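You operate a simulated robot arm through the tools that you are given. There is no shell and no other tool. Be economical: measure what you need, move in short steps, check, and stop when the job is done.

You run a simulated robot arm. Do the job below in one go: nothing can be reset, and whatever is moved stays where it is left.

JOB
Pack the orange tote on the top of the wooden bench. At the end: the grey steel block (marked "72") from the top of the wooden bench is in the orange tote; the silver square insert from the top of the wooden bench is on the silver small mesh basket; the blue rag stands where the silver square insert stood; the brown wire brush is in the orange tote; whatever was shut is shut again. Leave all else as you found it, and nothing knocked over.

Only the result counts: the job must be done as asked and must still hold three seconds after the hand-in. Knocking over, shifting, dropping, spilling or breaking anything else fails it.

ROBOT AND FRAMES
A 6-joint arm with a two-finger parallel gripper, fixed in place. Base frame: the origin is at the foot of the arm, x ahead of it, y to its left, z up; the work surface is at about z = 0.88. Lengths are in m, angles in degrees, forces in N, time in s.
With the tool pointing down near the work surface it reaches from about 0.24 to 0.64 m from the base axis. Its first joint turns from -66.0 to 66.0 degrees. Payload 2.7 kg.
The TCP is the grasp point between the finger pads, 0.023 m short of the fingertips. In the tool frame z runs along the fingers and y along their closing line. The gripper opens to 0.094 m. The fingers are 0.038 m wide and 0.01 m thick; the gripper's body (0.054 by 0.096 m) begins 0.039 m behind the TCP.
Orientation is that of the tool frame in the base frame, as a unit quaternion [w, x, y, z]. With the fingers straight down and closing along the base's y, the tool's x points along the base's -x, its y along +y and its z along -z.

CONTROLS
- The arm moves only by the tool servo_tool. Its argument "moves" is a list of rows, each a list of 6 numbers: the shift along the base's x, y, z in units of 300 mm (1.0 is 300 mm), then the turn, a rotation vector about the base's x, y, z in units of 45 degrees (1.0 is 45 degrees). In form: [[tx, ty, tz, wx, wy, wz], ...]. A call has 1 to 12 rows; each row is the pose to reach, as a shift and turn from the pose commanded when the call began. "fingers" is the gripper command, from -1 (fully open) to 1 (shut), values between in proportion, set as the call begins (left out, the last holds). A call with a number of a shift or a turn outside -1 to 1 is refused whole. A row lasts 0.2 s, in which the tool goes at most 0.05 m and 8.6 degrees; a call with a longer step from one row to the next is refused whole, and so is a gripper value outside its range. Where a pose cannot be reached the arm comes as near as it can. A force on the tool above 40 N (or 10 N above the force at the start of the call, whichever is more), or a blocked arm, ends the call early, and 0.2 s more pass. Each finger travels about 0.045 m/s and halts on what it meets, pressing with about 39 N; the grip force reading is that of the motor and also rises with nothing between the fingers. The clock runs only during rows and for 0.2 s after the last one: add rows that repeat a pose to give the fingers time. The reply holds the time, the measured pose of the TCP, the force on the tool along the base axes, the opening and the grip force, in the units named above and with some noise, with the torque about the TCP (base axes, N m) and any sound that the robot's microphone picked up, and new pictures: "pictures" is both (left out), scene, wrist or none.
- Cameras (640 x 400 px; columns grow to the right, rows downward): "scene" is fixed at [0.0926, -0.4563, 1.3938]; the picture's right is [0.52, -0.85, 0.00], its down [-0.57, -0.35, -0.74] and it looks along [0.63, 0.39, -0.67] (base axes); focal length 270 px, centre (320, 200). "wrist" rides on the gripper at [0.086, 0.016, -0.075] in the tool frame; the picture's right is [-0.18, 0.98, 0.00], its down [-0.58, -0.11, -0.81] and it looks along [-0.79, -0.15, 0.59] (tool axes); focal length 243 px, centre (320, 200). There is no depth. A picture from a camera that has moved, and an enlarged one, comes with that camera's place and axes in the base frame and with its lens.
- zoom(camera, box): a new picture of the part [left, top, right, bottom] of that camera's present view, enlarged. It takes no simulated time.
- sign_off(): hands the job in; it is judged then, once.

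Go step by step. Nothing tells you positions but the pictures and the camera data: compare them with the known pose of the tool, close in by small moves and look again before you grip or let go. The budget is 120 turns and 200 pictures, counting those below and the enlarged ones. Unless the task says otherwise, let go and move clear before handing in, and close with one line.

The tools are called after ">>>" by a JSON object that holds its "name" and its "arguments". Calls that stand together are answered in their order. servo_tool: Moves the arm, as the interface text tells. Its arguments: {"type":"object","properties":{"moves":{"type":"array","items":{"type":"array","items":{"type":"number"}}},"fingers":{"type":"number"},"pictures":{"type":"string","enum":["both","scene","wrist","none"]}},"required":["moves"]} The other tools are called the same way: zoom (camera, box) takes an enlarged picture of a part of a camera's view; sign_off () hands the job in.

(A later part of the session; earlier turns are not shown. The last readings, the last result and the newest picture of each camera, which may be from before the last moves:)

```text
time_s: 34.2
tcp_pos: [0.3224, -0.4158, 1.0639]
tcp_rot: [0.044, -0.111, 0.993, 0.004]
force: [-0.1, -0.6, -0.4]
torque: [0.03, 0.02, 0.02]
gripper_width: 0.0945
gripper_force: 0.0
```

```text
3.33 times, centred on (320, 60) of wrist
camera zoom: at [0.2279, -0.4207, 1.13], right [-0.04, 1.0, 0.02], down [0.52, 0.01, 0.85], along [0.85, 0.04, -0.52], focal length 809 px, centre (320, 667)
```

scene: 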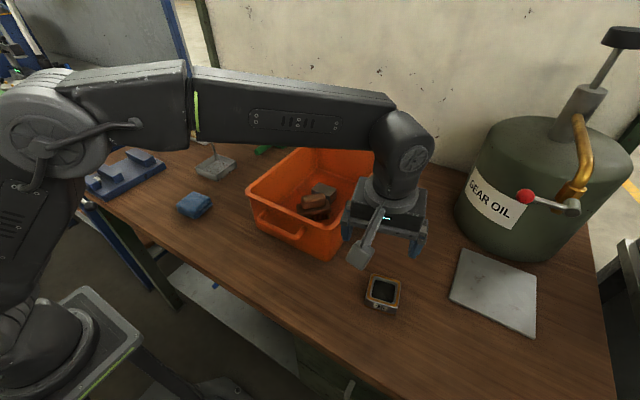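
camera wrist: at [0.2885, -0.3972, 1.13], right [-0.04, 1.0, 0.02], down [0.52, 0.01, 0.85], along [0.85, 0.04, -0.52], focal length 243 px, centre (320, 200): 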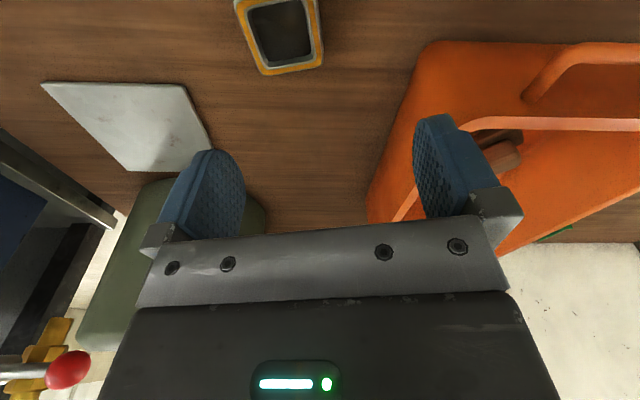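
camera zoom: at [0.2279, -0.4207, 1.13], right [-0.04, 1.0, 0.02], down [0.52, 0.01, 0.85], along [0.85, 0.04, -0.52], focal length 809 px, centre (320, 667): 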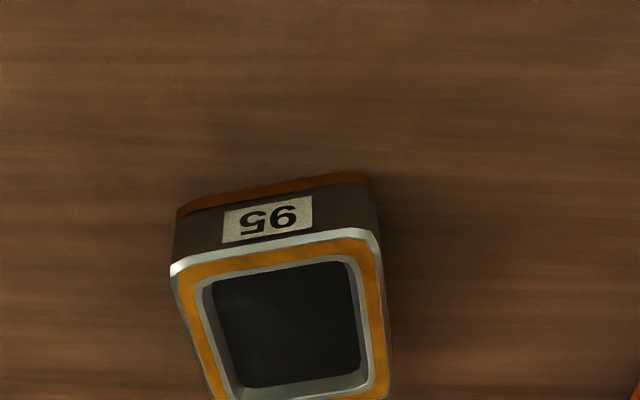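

Insert centre ≈ (0.390, -0.420), top z ≈ 0.91, yaw 12.5°. Moving above, then checking before gripping its upper part.

>>> {"name": "servo_tool", "arguments": {"moves": [[0.1, -0.01, 0, 0, 0, 0], [0.193, -0.02, -0.06, 0, 0, 0], [0.193, -0.02, -0.2, 0, 0, 0], [0.193, -0.02, -0.32, 0, 0, 0], [0.193, -0.02, -0.345, 0, 0, 0]], "pictures": "both"}}

```text
time_s: 35.4
tcp_pos: [0.3802, -0.4228, 0.9598]
tcp_rot: [0.044, -0.111, 0.993, 0.005]
force: [0.9, -0.3, 0.2]
torque: [-0.01, -0.02, -0.02]
gripper_width: 0.0934
gripper_force: 0.1
camera wrist: at [0.2861, -0.4269, 1.0257], right [-0.04, 1.0, 0.02], down [0.52, 0.01, 0.85], along [0.85, 0.04, -0.52], focal length 243 px, centre (320, 200)
```

scene: 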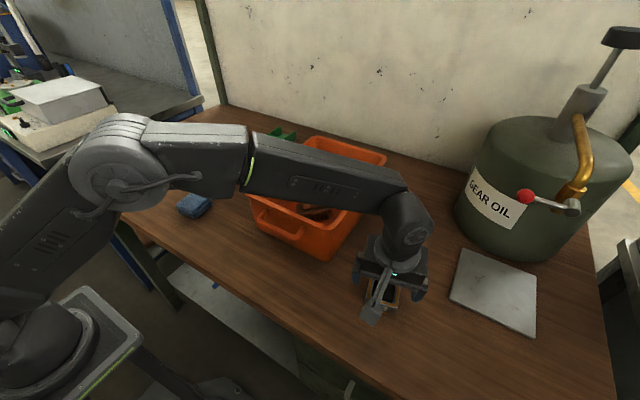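
wrist: 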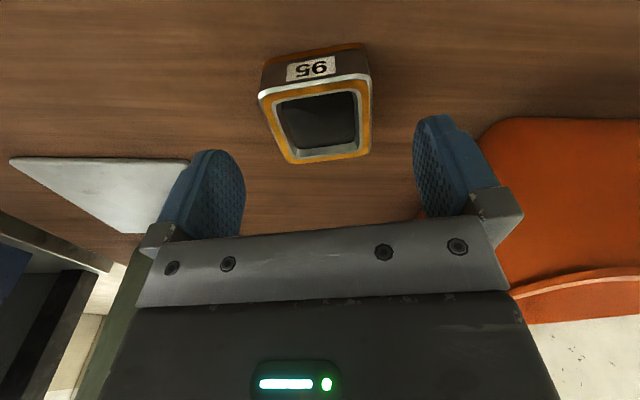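

>>> {"name": "servo_tool", "arguments": {"moves": [[0, 0, -0.07, 0, 0, 0], [0, 0, -0.126, 0, 0, 0]], "pictures": "wrist"}}

>>> {"name": "zoom", "arguments": {"camera": "scene", "box": [340, 235, 450, 335]}}

```text
time_s: 36.0
tcp_pos: [0.3807, -0.4223, 0.9228]
tcp_rot: [0.044, -0.112, 0.993, 0.005]
force: [0.3, -0.3, 0.3]
torque: [0.04, -0.02, -0.02]
gripper_width: 0.0939
gripper_force: 0.1
camera wrist: at [0.286, -0.427, 0.9886], right [-0.04, 1.0, 0.02], down [0.52, 0.01, 0.85], along [0.85, 0.04, -0.52], focal length 243 px, centre (320, 200)
```

wrist: 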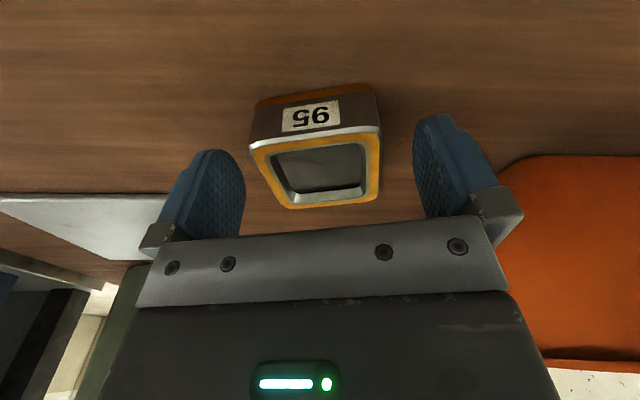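

```text
4.00 times, centred on (395, 285) of scene
camera zoom: at [0.0926, -0.4563, 1.3938], right [0.52, -0.85, 0.0], down [-0.57, -0.35, -0.74], along [0.63, 0.39, -0.67], focal length 1081 px, centre (20, -140)
```

zoom: 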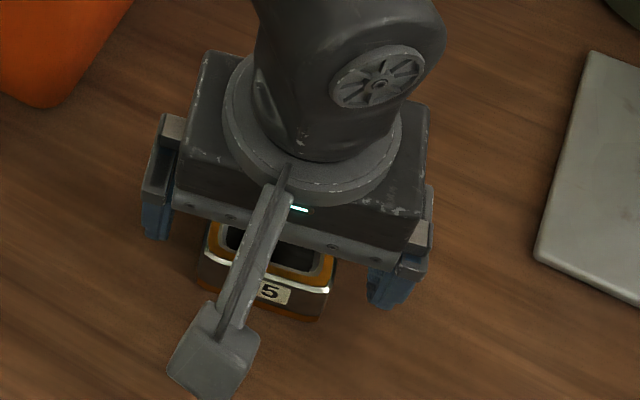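

>>> {"name": "servo_tool", "arguments": {"moves": [[0, 0, 0, 0, 0, 0], [0, 0, 0, 0, 0, 0], [0, 0, 0, 0, 0, 0], [0, 0, 0, 0, 0, 0]], "fingers": 1, "pictures": "wrist"}}

>>> {"name": "servo_tool", "arguments": {"moves": [[0, 0, 0.05, 0, 0, 0], [0, 0, 0.1, 0, 0, 0], [0, 0, 0.1, 0, 0, 0]], "pictures": "both"}}

```text
time_s: 37.0
tcp_pos: [0.3799, -0.4229, 0.9221]
tcp_rot: [0.043, -0.112, 0.993, 0.005]
force: [-0.1, -2.2, 0.0]
torque: [-0.06, -0.11, -0.11]
gripper_width: 0.062
gripper_force: 39.4
camera wrist: at [0.2861, -0.4271, 0.9887], right [-0.04, 1.0, 0.02], down [0.52, 0.01, 0.85], along [0.85, 0.04, -0.52], focal length 243 px, centre (320, 200)
```

wrist: 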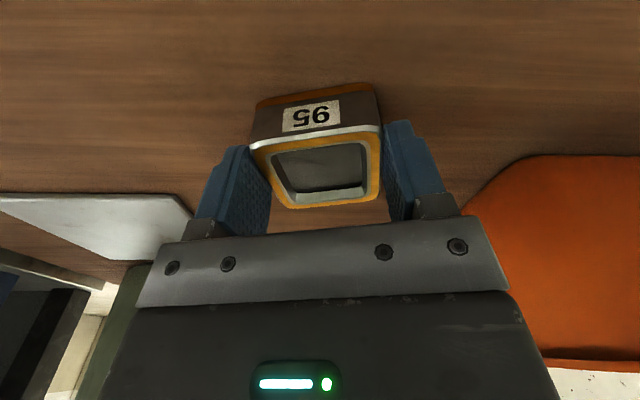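

```text
time_s: 37.8
tcp_pos: [0.3809, -0.4221, 0.9513]
tcp_rot: [0.042, -0.111, 0.993, 0.005]
force: [-0.4, 0.1, -8.4]
torque: [-0.03, 0.1, 0.01]
gripper_width: 0.062
gripper_force: 39.4
camera wrist: at [0.2861, -0.4271, 1.0182], right [-0.04, 1.0, 0.02], down [0.52, 0.01, 0.85], along [0.85, 0.04, -0.52], focal length 243 px, centre (320, 200)
```

scene: 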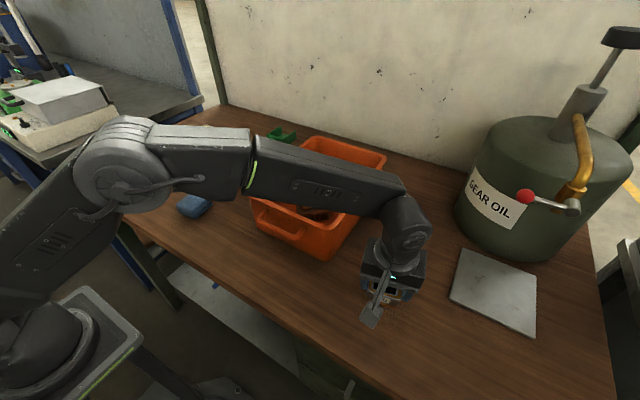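
wrist: 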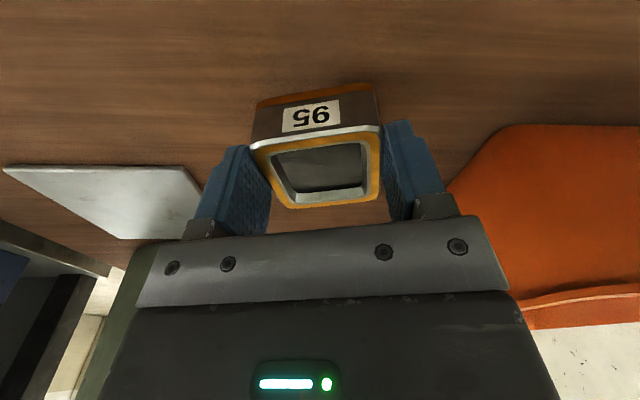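

Insert gripped firmly (8 N weight, held level). Lifting, carrying over to the basket with the yaw turned back to 0.

>>> {"name": "servo_tool", "arguments": {"moves": [[0, 0, 0.15, 0, 0, 0], [0, 0, 0.3, 0, 0, 0], [0, 0, 0.45, 0, 0, 0], [0, 0, 0.58, 0, 0, 0], [0.01, 0.12, 0.6, 0, 0, -0.05], [0.02, 0.25, 0.6, 0, 0, -0.1], [0.03, 0.38, 0.6, 0, 0, -0.15], [0.04, 0.51, 0.6, 0, 0, -0.2], [0.05, 0.64, 0.6, 0, 0, -0.24], [0.06, 0.77, 0.6, 0, 0, -0.284], [0.06, 0.9, 0.6, 0, 0, -0.284], [0.06, 1.0, 0.6, 0, 0, -0.284]], "pictures": "none"}}

>>> {"name": "servo_tool", "arguments": {"moves": [[0.04, 0.13, 0, 0, 0, 0], [0.08, 0.26, 0, 0, 0, 0], [0.12, 0.39, 0, 0, 0, 0], [0.16, 0.52, 0, 0, 0, 0], [0.2, 0.65, 0, 0, 0, 0], [0.23, 0.78, 0, 0, 0, 0], [0.25, 0.9, 0, 0, 0, 0], [0.26, 1.0, 0, 0, 0, 0]], "pictures": "both"}}

```text
time_s: 40.4
tcp_pos: [0.3976, -0.1215, 1.1322]
tcp_rot: [0.043, 0.0, 0.999, 0.0]
force: [0.8, -0.3, -8.5]
torque: [-0.05, 0.1, -0.01]
gripper_width: 0.0617
gripper_force: 38.4
```

```text
time_s: 42.2
tcp_pos: [0.4764, 0.178, 1.1326]
tcp_rot: [0.043, 0.001, 0.999, 0.0]
force: [-0.3, -0.4, -8.7]
torque: [0.0, 0.07, -0.03]
gripper_width: 0.0616
gripper_force: 38.7
camera wrist: at [0.3843, 0.1941, 1.1981], right [0.18, 0.98, 0.02], down [0.51, -0.11, 0.85], along [0.84, -0.15, -0.52], focal length 243 px, centre (320, 200)
```

scene: 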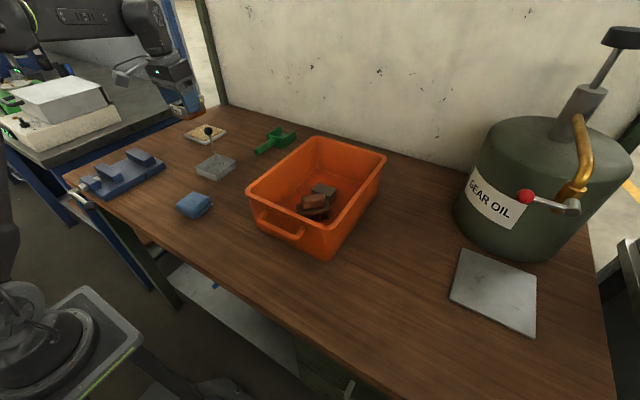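
wrist: 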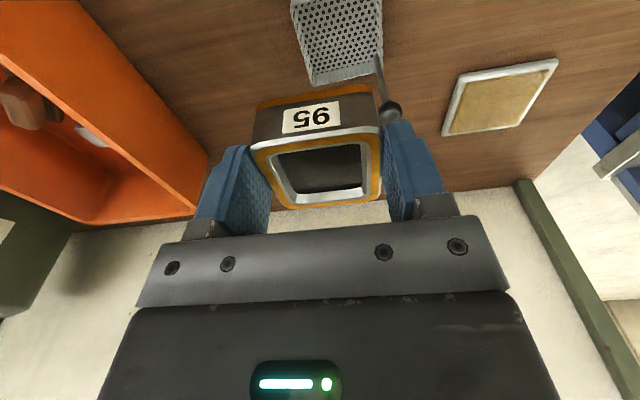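

Basket yaw ≈ +2.5°, centre (0.527, 0.196); knob at (0.56, 0.237). Lowering the insert halfway, offset away from the handle, and checking clearance.

>>> {"name": "servo_tool", "arguments": {"moves": [[0.06, 0.02, -0.05, 0, 0, 0.055], [0.109, 0.03, -0.12, 0, 0, 0.055], [0.109, 0.03, -0.25, 0, 0, 0.055], [0.109, 0.03, -0.375, 0, 0, 0.055], [0.109, 0.03, -0.375, 0, 0, 0.055]], "pictures": "both"}}

>>> {"name": "zoom", "arguments": {"camera": "scene", "box": [165, 85, 265, 195]}}

```text
time_s: 43.4
tcp_pos: [0.5092, 0.1866, 1.0185]
tcp_rot: [0.043, -0.021, 0.999, 0.002]
force: [-0.4, 0.8, -8.2]
torque: [-0.02, 0.07, 0.03]
gripper_width: 0.0617
gripper_force: 38.8
camera wrist: at [0.4166, 0.1985, 1.085], right [0.14, 0.99, 0.02], down [0.51, -0.09, 0.85], along [0.85, -0.11, -0.52], focal length 243 px, centre (320, 200)
```

scene: 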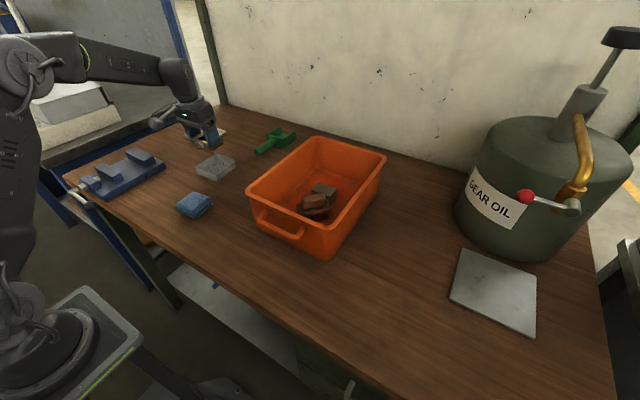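
wrist: 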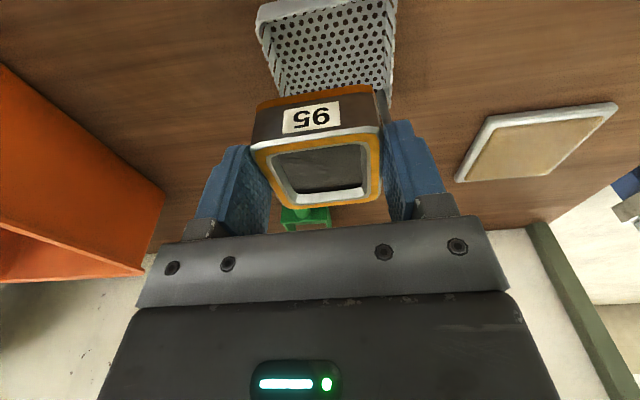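

```text
3.64 times, centred on (215, 140) of scene
camera zoom: at [0.0927, -0.4562, 1.3938], right [0.52, -0.85, 0.0], down [-0.57, -0.35, -0.74], along [0.63, 0.39, -0.67], focal length 983 px, centre (702, 418)
```

zoom: 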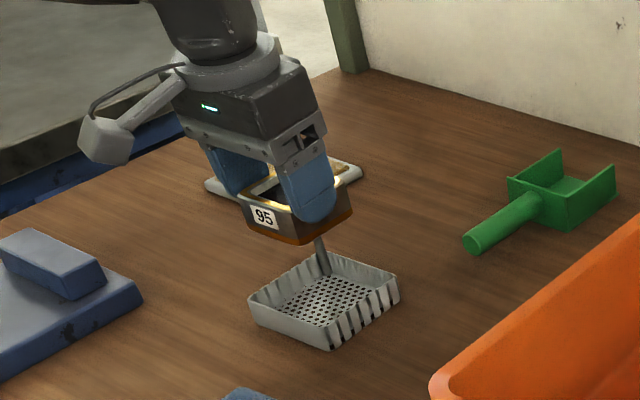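

Clear of the post. Lowering further to z 0.95 and checking.

>>> {"name": "servo_tool", "arguments": {"moves": [[0, 0, -0.06, 0, 0, 0], [0, 0, -0.12, 0, 0, 0], [0, 0, -0.18, 0, 0, 0], [0, 0, -0.227, 0, 0, 0]], "pictures": "wrist"}}

>>> {"name": "zoom", "arguments": {"camera": "scene", "box": [185, 115, 255, 195]}}

>>> {"name": "zoom", "arguments": {"camera": "wrist", "box": [220, 20, 420, 230]}}

```text
time_s: 44.4
tcp_pos: [0.51, 0.1865, 0.9504]
tcp_rot: [0.043, -0.022, 0.999, 0.001]
force: [-0.5, -0.4, -8.2]
torque: [0.01, 0.07, 0.02]
gripper_width: 0.0619
gripper_force: 38.8
camera wrist: at [0.4159, 0.1991, 1.0168], right [0.14, 0.99, 0.02], down [0.51, -0.09, 0.85], along [0.85, -0.11, -0.52], focal length 243 px, centre (320, 200)
```

wrist: 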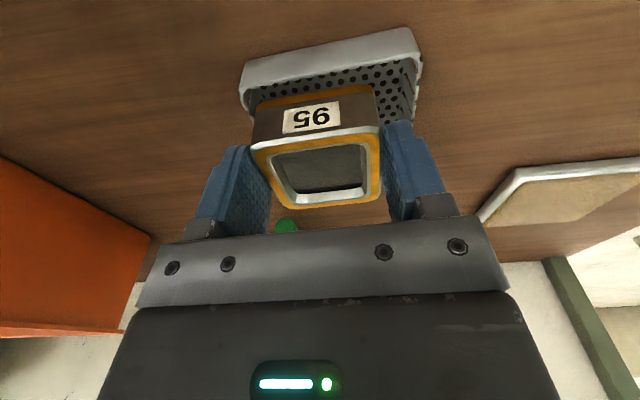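

```text
5.00 times, centred on (220, 155) of scene
camera zoom: at [0.0927, -0.4562, 1.3938], right [0.52, -0.85, 0.0], down [-0.57, -0.35, -0.74], along [0.63, 0.39, -0.67], focal length 1351 px, centre (820, 425)
```

zoom: 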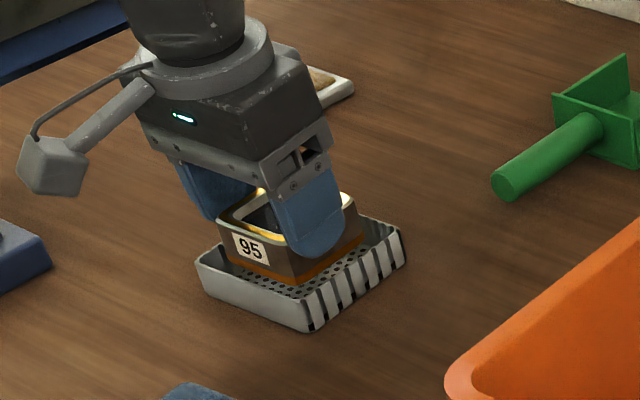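

```text
1.90 times, centred on (320, 125) of wrist
camera zoom: at [0.4159, 0.1991, 1.0168], right [0.14, 0.99, 0.02], down [0.51, -0.09, 0.85], along [0.85, -0.11, -0.52], focal length 462 px, centre (320, 343)
```

zoom: 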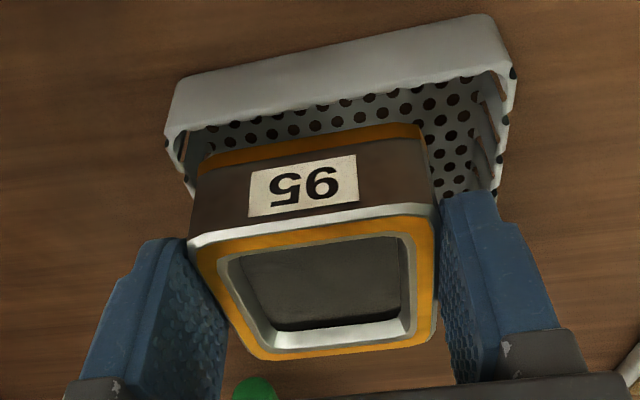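

Insert sits slightly close to the -y wall; shifting +5 mm in y with a touch of yaw, then lowering to z ≈ 0.935.

>>> {"name": "servo_tool", "arguments": {"moves": [[0, 0.017, 0, 0, 0, 0.03], [0, 0.017, -0.02, 0, 0, 0.03], [0, 0.017, -0.04, 0, 0, 0.03], [0, 0.017, -0.052, 0, 0, 0.03]], "pictures": "none"}}

>>> {"name": "zoom", "arguments": {"camera": "scene", "box": [190, 130, 245, 190]}}

>>> {"name": "zoom", "arguments": {"camera": "wrist", "box": [220, 20, 420, 230]}}

```text
time_s: 45.4
tcp_pos: [0.5086, 0.1926, 0.9358]
tcp_rot: [0.043, -0.033, 0.999, 0.002]
force: [-0.9, -0.3, -7.6]
torque: [-0.02, 0.08, 0.0]
gripper_width: 0.0617
gripper_force: 38.9
```

```text
6.67 times, centred on (218, 160) of scene
camera zoom: at [0.0927, -0.4562, 1.3938], right [0.52, -0.85, 0.0], down [-0.57, -0.35, -0.74], along [0.63, 0.39, -0.67], focal length 1802 px, centre (1003, 467)
```

zoom: 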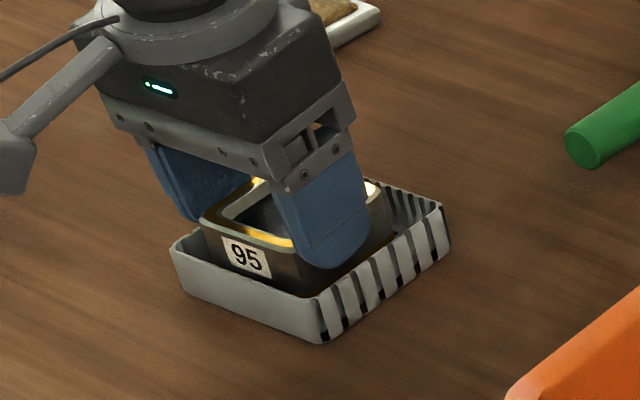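

```text
1.90 times, centred on (320, 125) of wrist
camera zoom: at [0.4152, 0.2016, 1.0014], right [0.12, 0.99, 0.02], down [0.52, -0.07, 0.85], along [0.85, -0.09, -0.52], focal length 462 px, centre (320, 343)
```

zoom: 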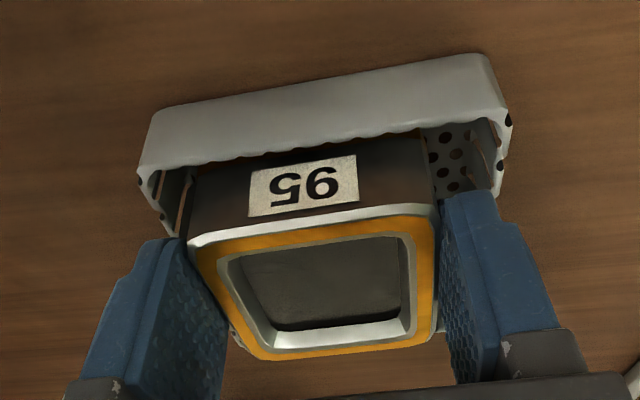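

Insert is inside the walls. Nudging +2 mm y, and creeping down while watching for contact.

>>> {"name": "servo_tool", "arguments": {"moves": [[0, 0.007, 0, 0, 0, 0], [0, 0.007, -0.007, 0, 0, 0], [0, 0.007, -0.014, 0, 0, 0]], "pictures": "none"}}

>>> {"name": "zoom", "arguments": {"camera": "scene", "box": [200, 145, 240, 180]}}

>>> {"name": "zoom", "arguments": {"camera": "wrist", "box": [220, 40, 420, 210]}}

```text
time_s: 46.2
tcp_pos: [0.508, 0.1949, 0.9311]
tcp_rot: [0.043, -0.033, 0.999, 0.001]
force: [-0.2, 1.1, -8.7]
torque: [-0.01, 0.11, 0.02]
gripper_width: 0.0619
gripper_force: 38.7
```

```text
11.43 times, centred on (220, 162) of scene
camera zoom: at [0.0927, -0.4562, 1.3938], right [0.52, -0.85, 0.0], down [-0.57, -0.35, -0.74], along [0.63, 0.39, -0.67], focal length 3088 px, centre (1463, 629)
```

zoom: 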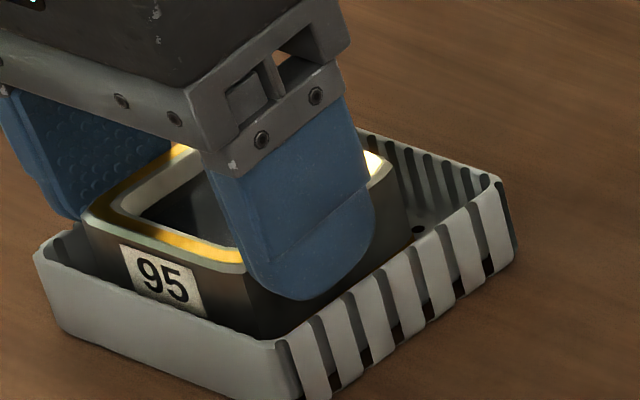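

```text
2.35 times, centred on (320, 125) of wrist
camera zoom: at [0.4149, 0.2039, 0.9973], right [0.12, 0.99, 0.02], down [0.52, -0.07, 0.85], along [0.85, -0.09, -0.52], focal length 571 px, centre (320, 376)
```

zoom: 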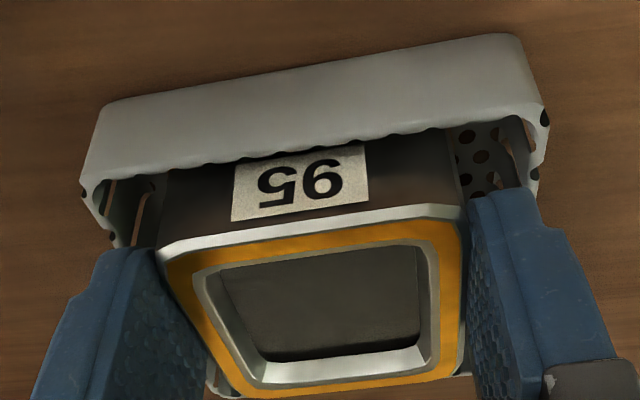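

No contact yet and the near finger appears inside the wall line. Creeping on in ~1.5 mm steps.

>>> {"name": "servo_tool", "arguments": {"moves": [[0, 0, -0.006, 0, 0, 0], [0, 0, -0.012, 0, 0, 0]], "pictures": "none"}}

```text
time_s: 46.8
tcp_pos: [0.5086, 0.1944, 0.9264]
tcp_rot: [0.042, -0.033, 0.999, 0.001]
force: [-0.2, 0.4, -7.9]
torque: [-0.04, 0.1, 0.01]
gripper_width: 0.0616
gripper_force: 39.3
```

>>> {"name": "servo_tool", "arguments": {"moves": [[0, 0, -0.005, 0, 0, 0]], "pictures": "none"}}

>>> {"name": "zoom", "arguments": {"camera": "scene", "box": [200, 145, 240, 180]}}

```text
time_s: 47.2
tcp_pos: [0.5093, 0.1943, 0.9258]
tcp_rot: [0.042, -0.034, 0.999, 0.002]
force: [-0.4, -0.7, -7.3]
torque: [-0.05, 0.04, -0.01]
gripper_width: 0.0615
gripper_force: 38.4
```

```text
11.43 times, centred on (220, 162) of scene
camera zoom: at [0.0927, -0.4562, 1.3938], right [0.52, -0.85, 0.0], down [-0.57, -0.35, -0.74], along [0.63, 0.39, -0.67], focal length 3088 px, centre (1463, 629)
```

zoom: 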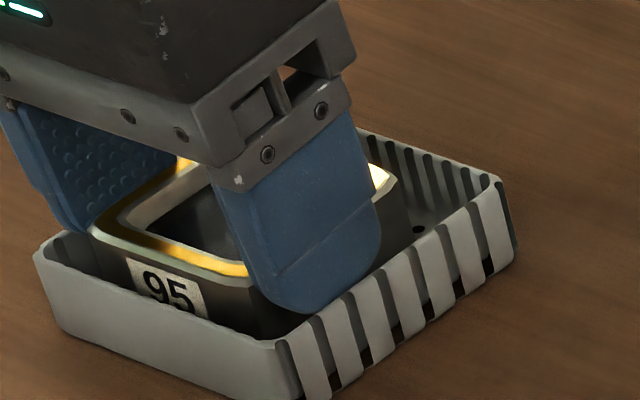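

>>> {"name": "servo_tool", "arguments": {"moves": [[0, 0, -0.005, 0, 0, 0]], "pictures": "none"}}

```text
time_s: 47.6
tcp_pos: [0.5092, 0.1942, 0.9255]
tcp_rot: [0.044, -0.034, 0.998, 0.002]
force: [-3.9, -2.6, 5.2]
torque: [-0.25, 0.33, -0.04]
gripper_width: 0.0621
gripper_force: 38.9
```

Insert is on the basket floor (z matches). Relieving pressure, opening only about 2 mm per side, then checking.

>>> {"name": "servo_tool", "arguments": {"moves": [[0, 0, 0.004, 0, 0, 0]], "pictures": "none"}}

>>> {"name": "servo_tool", "arguments": {"moves": [[0, 0, 0, 0, 0, 0], [0, 0, 0, 0, 0, 0]], "fingers": -0.4, "pictures": "wrist"}}

>>> {"name": "zoom", "arguments": {"camera": "scene", "box": [200, 145, 240, 180]}}

```text
time_s: 48.0
tcp_pos: [0.5093, 0.1954, 0.9266]
tcp_rot: [0.045, -0.034, 0.998, 0.002]
force: [-0.1, -0.5, 0.8]
torque: [-0.2, 0.15, 0.04]
gripper_width: 0.062
gripper_force: 39.1
```

```text
time_s: 48.6
tcp_pos: [0.5089, 0.1938, 0.9265]
tcp_rot: [0.043, -0.034, 0.998, 0.002]
force: [2.1, 4.3, -0.3]
torque: [0.07, -0.06, 0.03]
gripper_width: 0.0639
gripper_force: 0.1
camera wrist: at [0.4152, 0.2041, 0.9923], right [0.12, 0.99, 0.02], down [0.51, -0.07, 0.85], along [0.85, -0.09, -0.52], focal length 243 px, centre (320, 200)
```

wrist: 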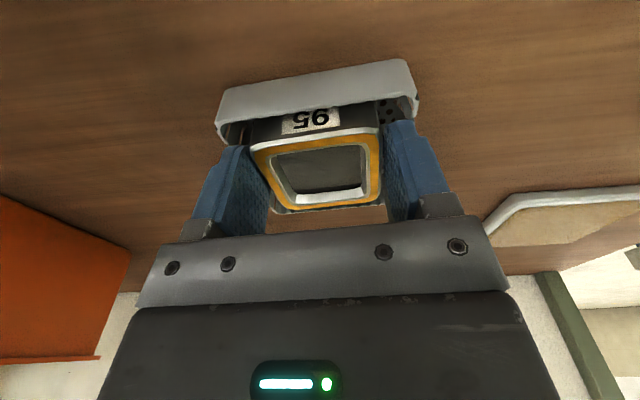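

```text
11.43 times, centred on (220, 162) of scene
camera zoom: at [0.0926, -0.4562, 1.3939], right [0.52, -0.85, 0.0], down [-0.57, -0.35, -0.74], along [0.63, 0.39, -0.67], focal length 3088 px, centre (1463, 629)
```

zoom: 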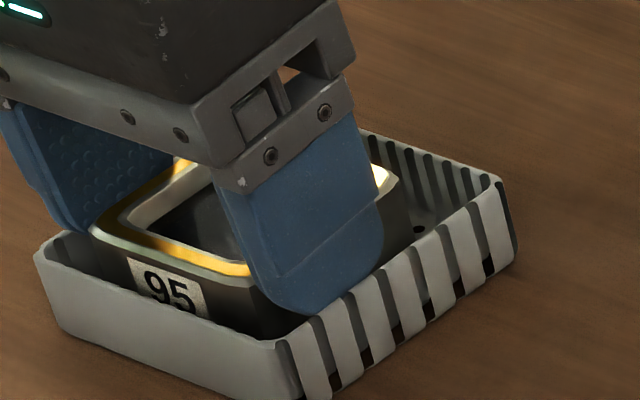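

Released (0.064 opening), with light side contact. I'll re-centre 1 mm and lift slowly.

>>> {"name": "servo_tool", "arguments": {"moves": [[0, 0.003, 0.004, 0, 0, 0], [0, 0.003, 0.015, 0, 0, 0], [0, 0.003, 0.03, 0, 0, 0], [0, 0.003, 0.06, 0, 0, 0]], "fingers": -0.36, "pictures": "wrist"}}

>>> {"name": "zoom", "arguments": {"camera": "scene", "box": [190, 130, 245, 190]}}

```text
time_s: 49.6
tcp_pos: [0.5084, 0.1958, 0.9438]
tcp_rot: [0.043, -0.033, 0.999, 0.001]
force: [0.0, 0.5, -0.4]
torque: [-0.05, -0.03, 0.03]
gripper_width: 0.0639
gripper_force: 0.0
camera wrist: at [0.4151, 0.2047, 1.0104], right [0.12, 0.99, 0.02], down [0.52, -0.07, 0.85], along [0.85, -0.09, -0.52], focal length 243 px, centre (320, 200)
```

wrist: 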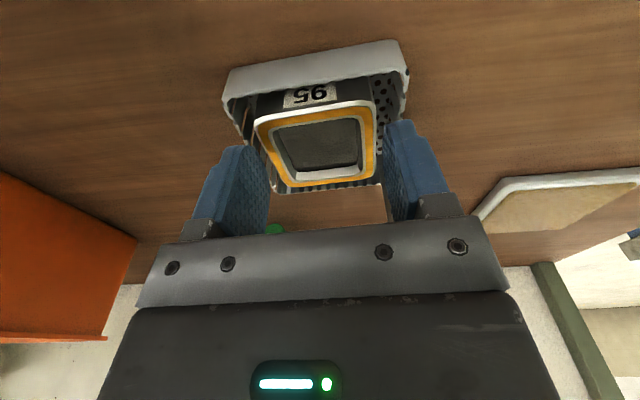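

```text
6.67 times, centred on (218, 160) of scene
camera zoom: at [0.0926, -0.4563, 1.3938], right [0.52, -0.85, 0.0], down [-0.57, -0.35, -0.74], along [0.63, 0.39, -0.67], focal length 1802 px, centre (1003, 467)
```

zoom: 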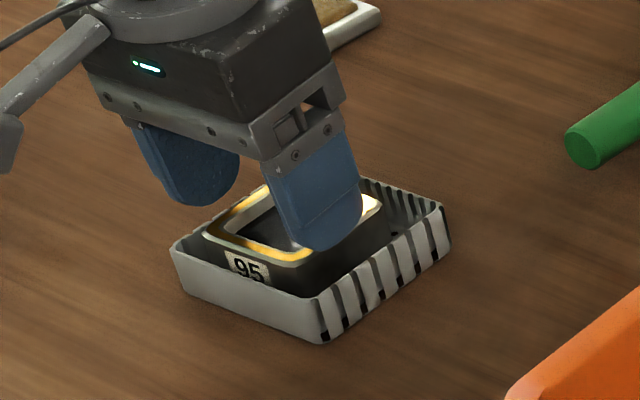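

Insert rests in the basket, basket unmoved. Lifting clear, un-tilting, and heading to the rag.

>>> {"name": "servo_tool", "arguments": {"moves": [[-0.01, 0, 0.14, 0, 0, 0], [-0.03, 0, 0.28, 0, 0, 0], [-0.06, 0, 0.42, 0, 0, 0], [-0.18, -0.05, 0.5, 0, 0.03, -0.02], [-0.32, -0.1, 0.5, 0, 0.07, -0.05], [-0.46, -0.15, 0.5, 0, 0.11, -0.085], [-0.58, -0.22, 0.5, 0, 0.11, -0.085], [-0.7, -0.287, 0.5, 0, 0.11, -0.085], [-0.7, -0.287, 0.5, 0, 0.11, -0.085]], "fingers": -1, "pictures": "both"}}

>>> {"name": "zoom", "arguments": {"camera": "wrist", "box": [240, 0, 400, 120]}}

>>> {"name": "zoom", "arguments": {"camera": "scene", "box": [190, 110, 255, 190]}}

```text
time_s: 51.6
tcp_pos: [0.2976, 0.107, 1.092]
tcp_rot: [0.0, 0.0, 1.0, 0.001]
force: [-0.4, -1.1, 0.8]
torque: [-0.02, 0.03, 0.0]
gripper_width: 0.0943
gripper_force: 0.0
camera wrist: at [0.2111, 0.1235, 1.1669], right [0.18, 0.98, 0.0], down [0.58, -0.11, 0.81], along [0.79, -0.15, -0.59], focal length 243 px, centre (320, 200)
```

scene: 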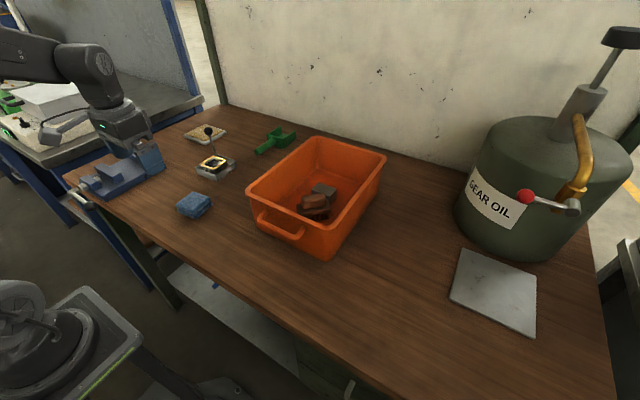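
wrist: 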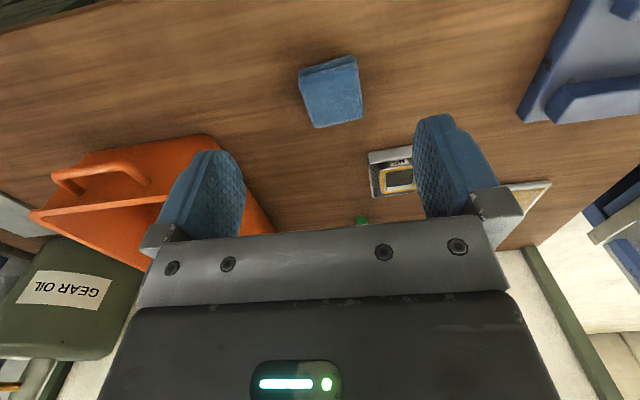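

```text
3.33 times, centred on (320, 60) of wrist
camera zoom: at [0.2111, 0.1235, 1.1669], right [0.18, 0.98, 0.0], down [0.58, -0.11, 0.81], along [0.79, -0.15, -0.59], focal length 809 px, centre (320, 667)
```

zoom: 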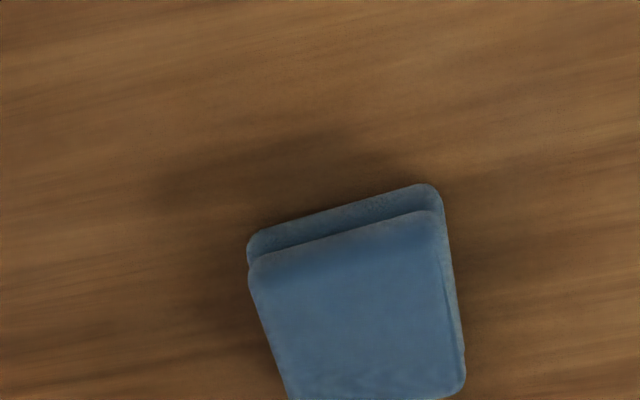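

```text
5.00 times, centred on (222, 150) of scene
camera zoom: at [0.0925, -0.4563, 1.3938], right [0.52, -0.85, 0.0], down [-0.57, -0.35, -0.74], along [0.63, 0.39, -0.67], focal length 1351 px, centre (808, 450)
```

zoom: 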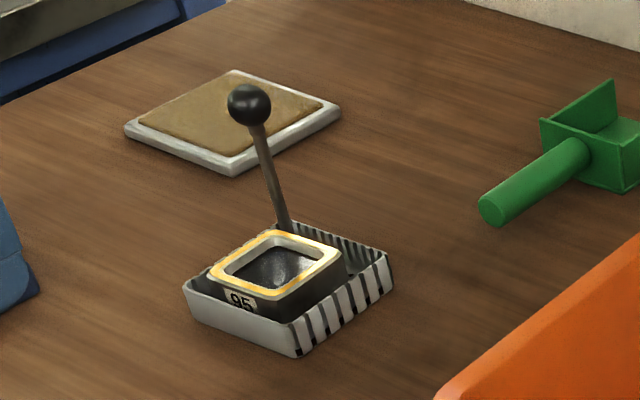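

Insert sits properly in the basket. Rag centre ≈ (0.370, 0.109), 63 mm wide, yaw ≈ 6.5°; moving above it.

>>> {"name": "servo_tool", "arguments": {"moves": [[0.08, 0.002, -0.08, 0, 0, 0.144], [0.16, 0.004, -0.18, 0, 0, 0.144], [0.241, 0.007, -0.28, 0, 0, 0.144], [0.241, 0.007, -0.39, 0, 0, 0.144], [0.241, 0.007, -0.39, 0, 0, 0.144]], "pictures": "wrist"}}

```text
time_s: 52.8
tcp_pos: [0.371, 0.1108, 0.9758]
tcp_rot: [0.0, -0.056, 0.998, 0.002]
force: [0.0, -0.2, 0.9]
torque: [0.01, -0.01, -0.01]
gripper_width: 0.0939
gripper_force: 0.1
camera wrist: at [0.2834, 0.1165, 1.0507], right [0.07, 1.0, 0.0], down [0.59, -0.04, 0.81], along [0.8, -0.06, -0.59], focal length 243 px, centre (320, 200)
```

wrist: 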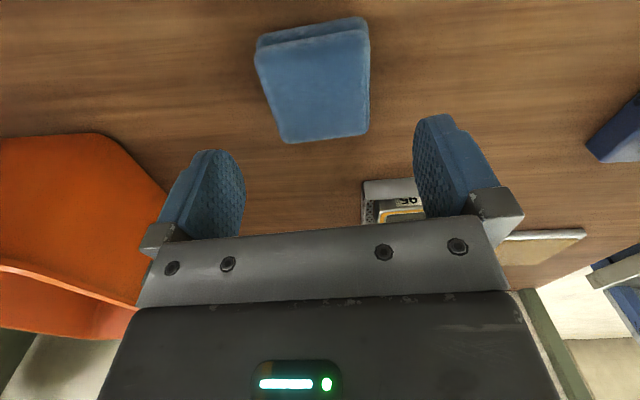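

>>> {"name": "servo_tool", "arguments": {"moves": [[0, -0.005, -0.08, 0, 0, 0], [0, -0.005, -0.15, 0, 0, 0], [0, -0.005, -0.213, 0, 0, 0]], "pictures": "wrist"}}

>>> {"name": "servo_tool", "arguments": {"moves": [[0, 0, 0, 0, 0, 0], [0, 0, 0, 0, 0, 0], [0, 0, 0, 0, 0, 0], [0, 0, 0, 0, 0, 0]], "fingers": 1, "pictures": "wrist"}}

```text
time_s: 53.6
tcp_pos: [0.3706, 0.1104, 0.9123]
tcp_rot: [0.0, -0.057, 0.998, 0.003]
force: [0.6, -0.1, -0.6]
torque: [-0.01, 0.0, -0.02]
gripper_width: 0.094
gripper_force: 0.1
camera wrist: at [0.2825, 0.1156, 0.9868], right [0.07, 1.0, 0.0], down [0.59, -0.04, 0.81], along [0.8, -0.06, -0.59], focal length 243 px, centre (320, 200)
```

wrist: 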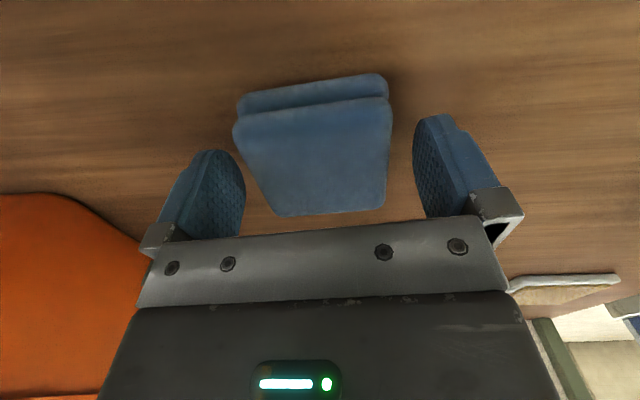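

```text
time_s: 54.6
tcp_pos: [0.3712, 0.1085, 0.9128]
tcp_rot: [0.0, -0.057, 0.998, 0.002]
force: [0.1, 0.0, -0.4]
torque: [-0.01, -0.02, -0.02]
gripper_width: 0.0677
gripper_force: 39.4
camera wrist: at [0.2827, 0.1157, 0.987], right [0.07, 1.0, 0.0], down [0.59, -0.04, 0.81], along [0.8, -0.06, -0.59], focal length 243 px, centre (320, 200)
```

wrist: 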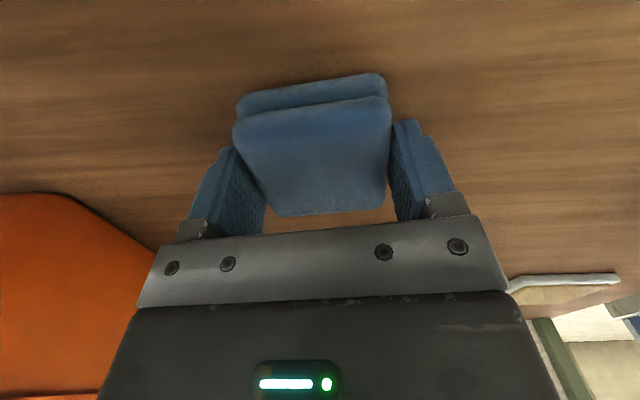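

Rag gripped. Lifting and carrying it to where the insert stood.

>>> {"name": "servo_tool", "arguments": {"moves": [[0, 0, 0.15, 0, 0, 0], [0, 0, 0.3, 0, 0, 0], [0, 0, 0.45, 0, 0, 0], [0, 0, 0.58, 0, 0, 0], [0, -0.05, 0.66, 0, 0, 0], [0, -0.19, 0.66, 0, 0, 0], [0, -0.33, 0.66, 0, 0, 0], [0, -0.47, 0.66, 0, 0, 0], [0, -0.61, 0.66, 0, 0, 0], [0, -0.75, 0.66, 0, 0, 0], [0, -0.89, 0.66, 0, 0, 0], [0, -1.0, 0.66, 0, 0, 0]], "pictures": "none"}}

>>> {"name": "servo_tool", "arguments": {"moves": [[0.01, -0.14, 0, 0, 0, 0.03], [0.02, -0.28, 0, 0, 0, 0.06], [0.03, -0.42, 0, 0, 0, 0.09], [0.04, -0.56, 0, 0, 0, 0.133], [0.05, -0.7, 0, 0, 0, 0.133], [0.063, -0.765, -0.08, 0, 0, 0.133], [0.063, -0.765, -0.22, 0, 0, 0.133], [0.063, -0.765, -0.36, 0, 0, 0.133], [0.063, -0.765, -0.5, 0, 0, 0.133]], "pictures": "both"}}

```text
time_s: 57.2
tcp_pos: [0.3699, -0.1916, 1.1119]
tcp_rot: [0.0, -0.056, 0.998, 0.002]
force: [0.2, 0.0, -1.0]
torque: [-0.01, 0.03, -0.02]
gripper_width: 0.0675
gripper_force: 39.4
```

```text
time_s: 59.2
tcp_pos: [0.3926, -0.4189, 0.9585]
tcp_rot: [-0.001, -0.108, 0.994, 0.002]
force: [0.6, -0.3, -0.7]
torque: [0.01, 0.0, -0.01]
gripper_width: 0.0675
gripper_force: 39.0
camera wrist: at [0.3029, -0.4225, 1.0337], right [-0.03, 1.0, 0.0], down [0.59, 0.02, 0.81], along [0.81, 0.03, -0.59], focal length 243 px, centre (320, 200)
```

scene: 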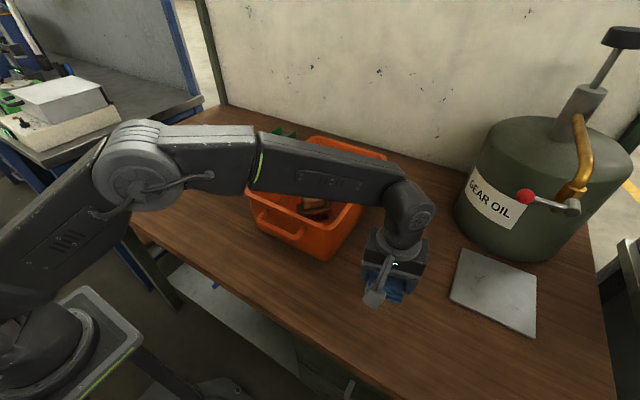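
wrist: 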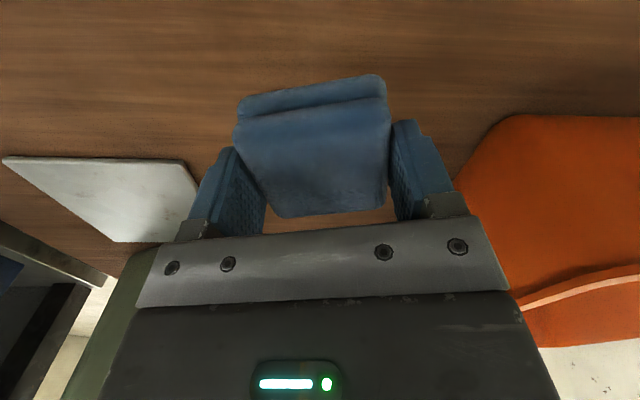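

>>> {"name": "servo_tool", "arguments": {"moves": [[-0.007, -0.003, -0.06, 0, 0, 0], [-0.007, -0.003, -0.11, 0, 0, 0], [-0.007, -0.003, -0.14, 0, 0, 0], [-0.007, -0.003, -0.148, 0, 0, 0]], "pictures": "none"}}

```text
time_s: 60.2
tcp_pos: [0.3886, -0.4209, 0.9166]
tcp_rot: [0.0, -0.109, 0.994, 0.002]
force: [0.0, -0.1, -0.5]
torque: [-0.03, -0.01, 0.05]
gripper_width: 0.0672
gripper_force: 39.3
```

>>> {"name": "servo_tool", "arguments": {"moves": [[0, 0, -0.006, 0, 0, 0], [0, 0, -0.012, 0, 0, 0]], "pictures": "none"}}

```text
time_s: 60.8
tcp_pos: [0.3875, -0.4199, 0.9125]
tcp_rot: [0.0, -0.108, 0.994, 0.002]
force: [-0.4, -0.5, 0.2]
torque: [0.01, -0.02, -0.03]
gripper_width: 0.0668
gripper_force: 39.1
```

Back at the grasp height, so the rag is on the bench. Opening and lifting away.

>>> {"name": "servo_tool", "arguments": {"moves": [[0, 0, 0, 0, 0, 0], [0, 0, 0, 0, 0, 0], [0, 0, 0, 0, 0, 0], [0, 0, 0, 0, 0, 0], [0, 0, 0.05, 0, 0, 0], [0, 0, 0.2, 0, 0, 0], [0, 0, 0.35, 0, 0, 0], [0, 0, 0.5, 0, 0, 0], [-0.05, 0.14, 0.6, 0, 0, 0], [-0.1, 0.28, 0.6, 0, 0, 0], [-0.1, 0.42, 0.6, 0, 0, 0], [-0.1, 0.55, 0.6, 0, 0, 0]], "fingers": -1, "pictures": "both"}}

>>> {"name": "servo_tool", "arguments": {"moves": [[0, 0.15, 0, 0, 0, 0], [0, 0.3, 0, 0, 0, 0], [0, 0.45, 0, 0, 0, 0], [0, 0.6, 0, 0, 0, 0]], "pictures": "scene"}}

>>> {"name": "zoom", "arguments": {"camera": "scene", "box": [345, 255, 425, 330]}}

```text
refused: row 9 steps farther than a row can; nothing moved
```

```text
time_s: 61.8
tcp_pos: [0.3896, -0.2389, 0.9122]
tcp_rot: [0.001, -0.108, 0.994, 0.001]
force: [0.4, -2.0, -0.5]
torque: [0.16, 0.04, -0.06]
gripper_width: 0.0668
gripper_force: 39.0
```

scene: 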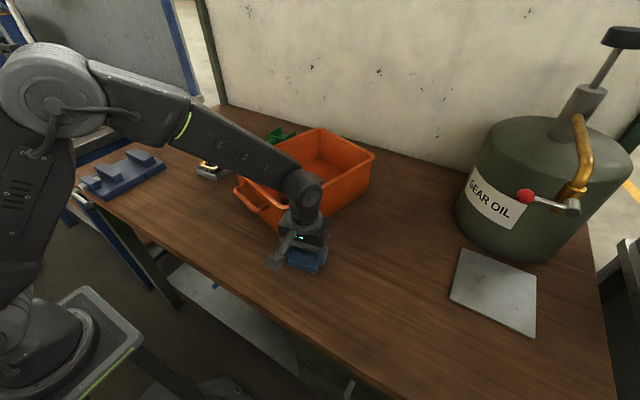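

```text
5.33 times, centred on (385, 292) of scene
camera zoom: at [0.0926, -0.4564, 1.3938], right [0.52, -0.85, 0.0], down [-0.57, -0.35, -0.74], along [0.63, 0.39, -0.67], focal length 1441 px, centre (-27, -293)
```

zoom: 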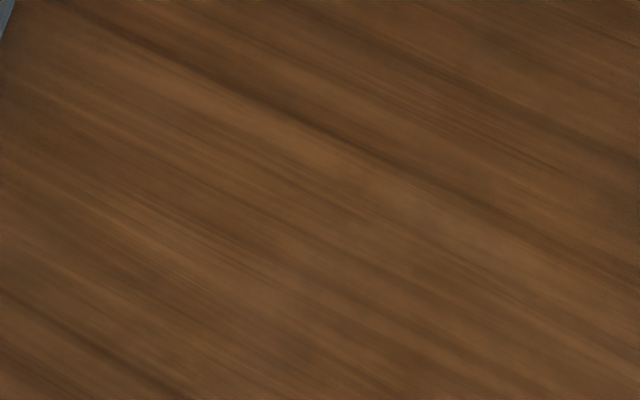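

My mistake: the release call was refused (too long a step) and the follow-up sweep ran at low height, so the held rag and gripper pushed the tote. I'll back off the way I came, lift, and assess the damage.

>>> {"name": "servo_tool", "arguments": {"moves": [[0, -0.1, 0, 0, 0, 0], [0, -0.2, 0.05, 0, 0, 0], [0, -0.3, 0.15, 0, 0, 0], [0, -0.4, 0.25, 0, 0, 0], [0, -0.5, 0.3, 0, 0, 0], [0, -0.6, 0.3, 0, 0, 0]], "pictures": "both"}}

```text
time_s: 63.2
tcp_pos: [0.3883, -0.4214, 1.0031]
tcp_rot: [0.0, -0.108, 0.994, 0.001]
force: [0.1, 0.2, 0.5]
torque: [0.01, 0.01, -0.06]
gripper_width: 0.0673
gripper_force: 39.0
camera wrist: at [0.3001, -0.4242, 1.0776], right [-0.03, 1.0, 0.0], down [0.59, 0.02, 0.81], along [0.81, 0.03, -0.59], focal length 243 px, centre (320, 200)
```

scene: 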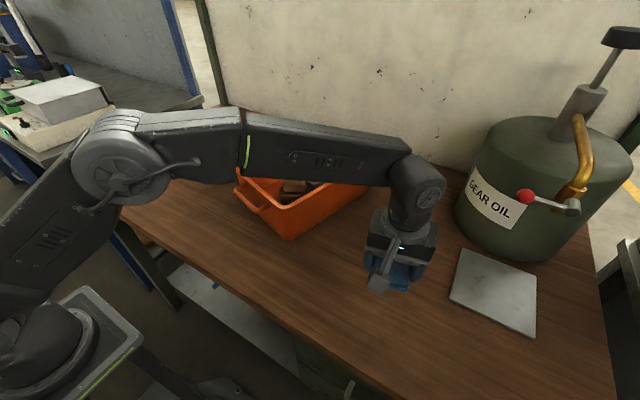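
wrist: 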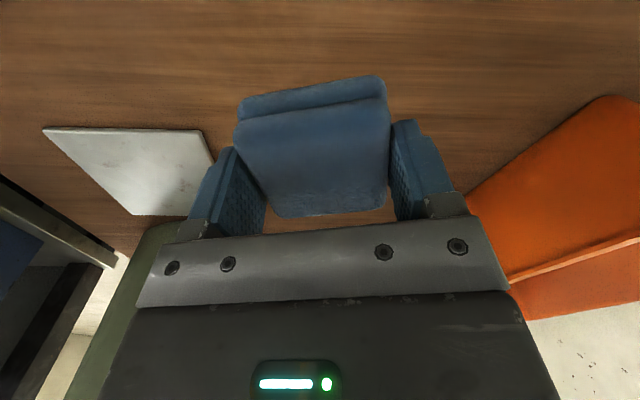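

The rag is still held as before. First I'll set it down properly at the insert's place.

>>> {"name": "servo_tool", "arguments": {"moves": [[0.003, 0.003, -0.1, 0, 0, 0], [0.003, 0.003, -0.2, 0, 0, 0], [0.003, 0.003, -0.26, 0, 0, 0], [0.003, 0.003, -0.29, 0, 0, 0], [0.003, 0.003, -0.3, 0, 0, 0]], "pictures": "none"}}

```text
time_s: 64.4
tcp_pos: [0.3889, -0.419, 0.9121]
tcp_rot: [-0.001, -0.109, 0.994, 0.002]
force: [-0.4, -0.2, -0.4]
torque: [-0.03, -0.01, -0.02]
gripper_width: 0.0672
gripper_force: 39.4
```

>>> {"name": "servo_tool", "arguments": {"moves": [[0, 0, -0.002, 0, 0, 0], [0, 0, -0.002, 0, 0, 0], [0, 0, -0.002, 0, 0, 0], [0, 0, -0.002, 0, 0, 0], [0, 0, 0.05, 0, 0, 0], [0, 0, 0.18, 0, 0, 0], [0, 0, 0.32, 0, 0, 0], [0, 0, 0.46, 0, 0, 0], [0, 0, 0.6, 0, 0, 0], [0, 0, 0.7, 0, 0, 0]], "fingers": -1, "pictures": "wrist"}}

```text
time_s: 66.6
tcp_pos: [0.388, -0.4204, 1.1236]
tcp_rot: [0.0, -0.109, 0.994, 0.002]
force: [1.1, 0.5, -0.6]
torque: [-0.02, -0.03, 0.0]
gripper_width: 0.0939
gripper_force: 0.1
camera wrist: at [0.3005, -0.4238, 1.1967], right [-0.03, 1.0, 0.0], down [0.59, 0.02, 0.81], along [0.81, 0.03, -0.59], focal length 243 px, centre (320, 200)
```

wrist: 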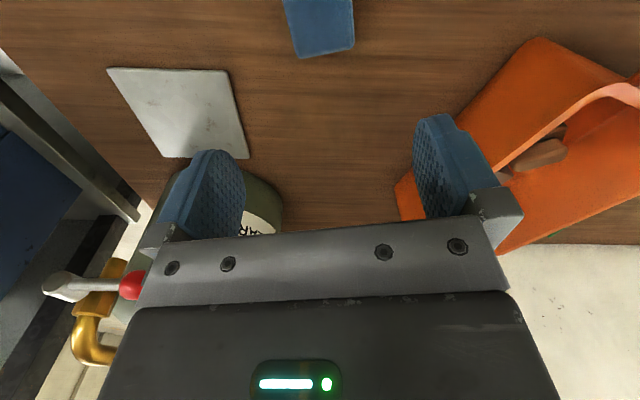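

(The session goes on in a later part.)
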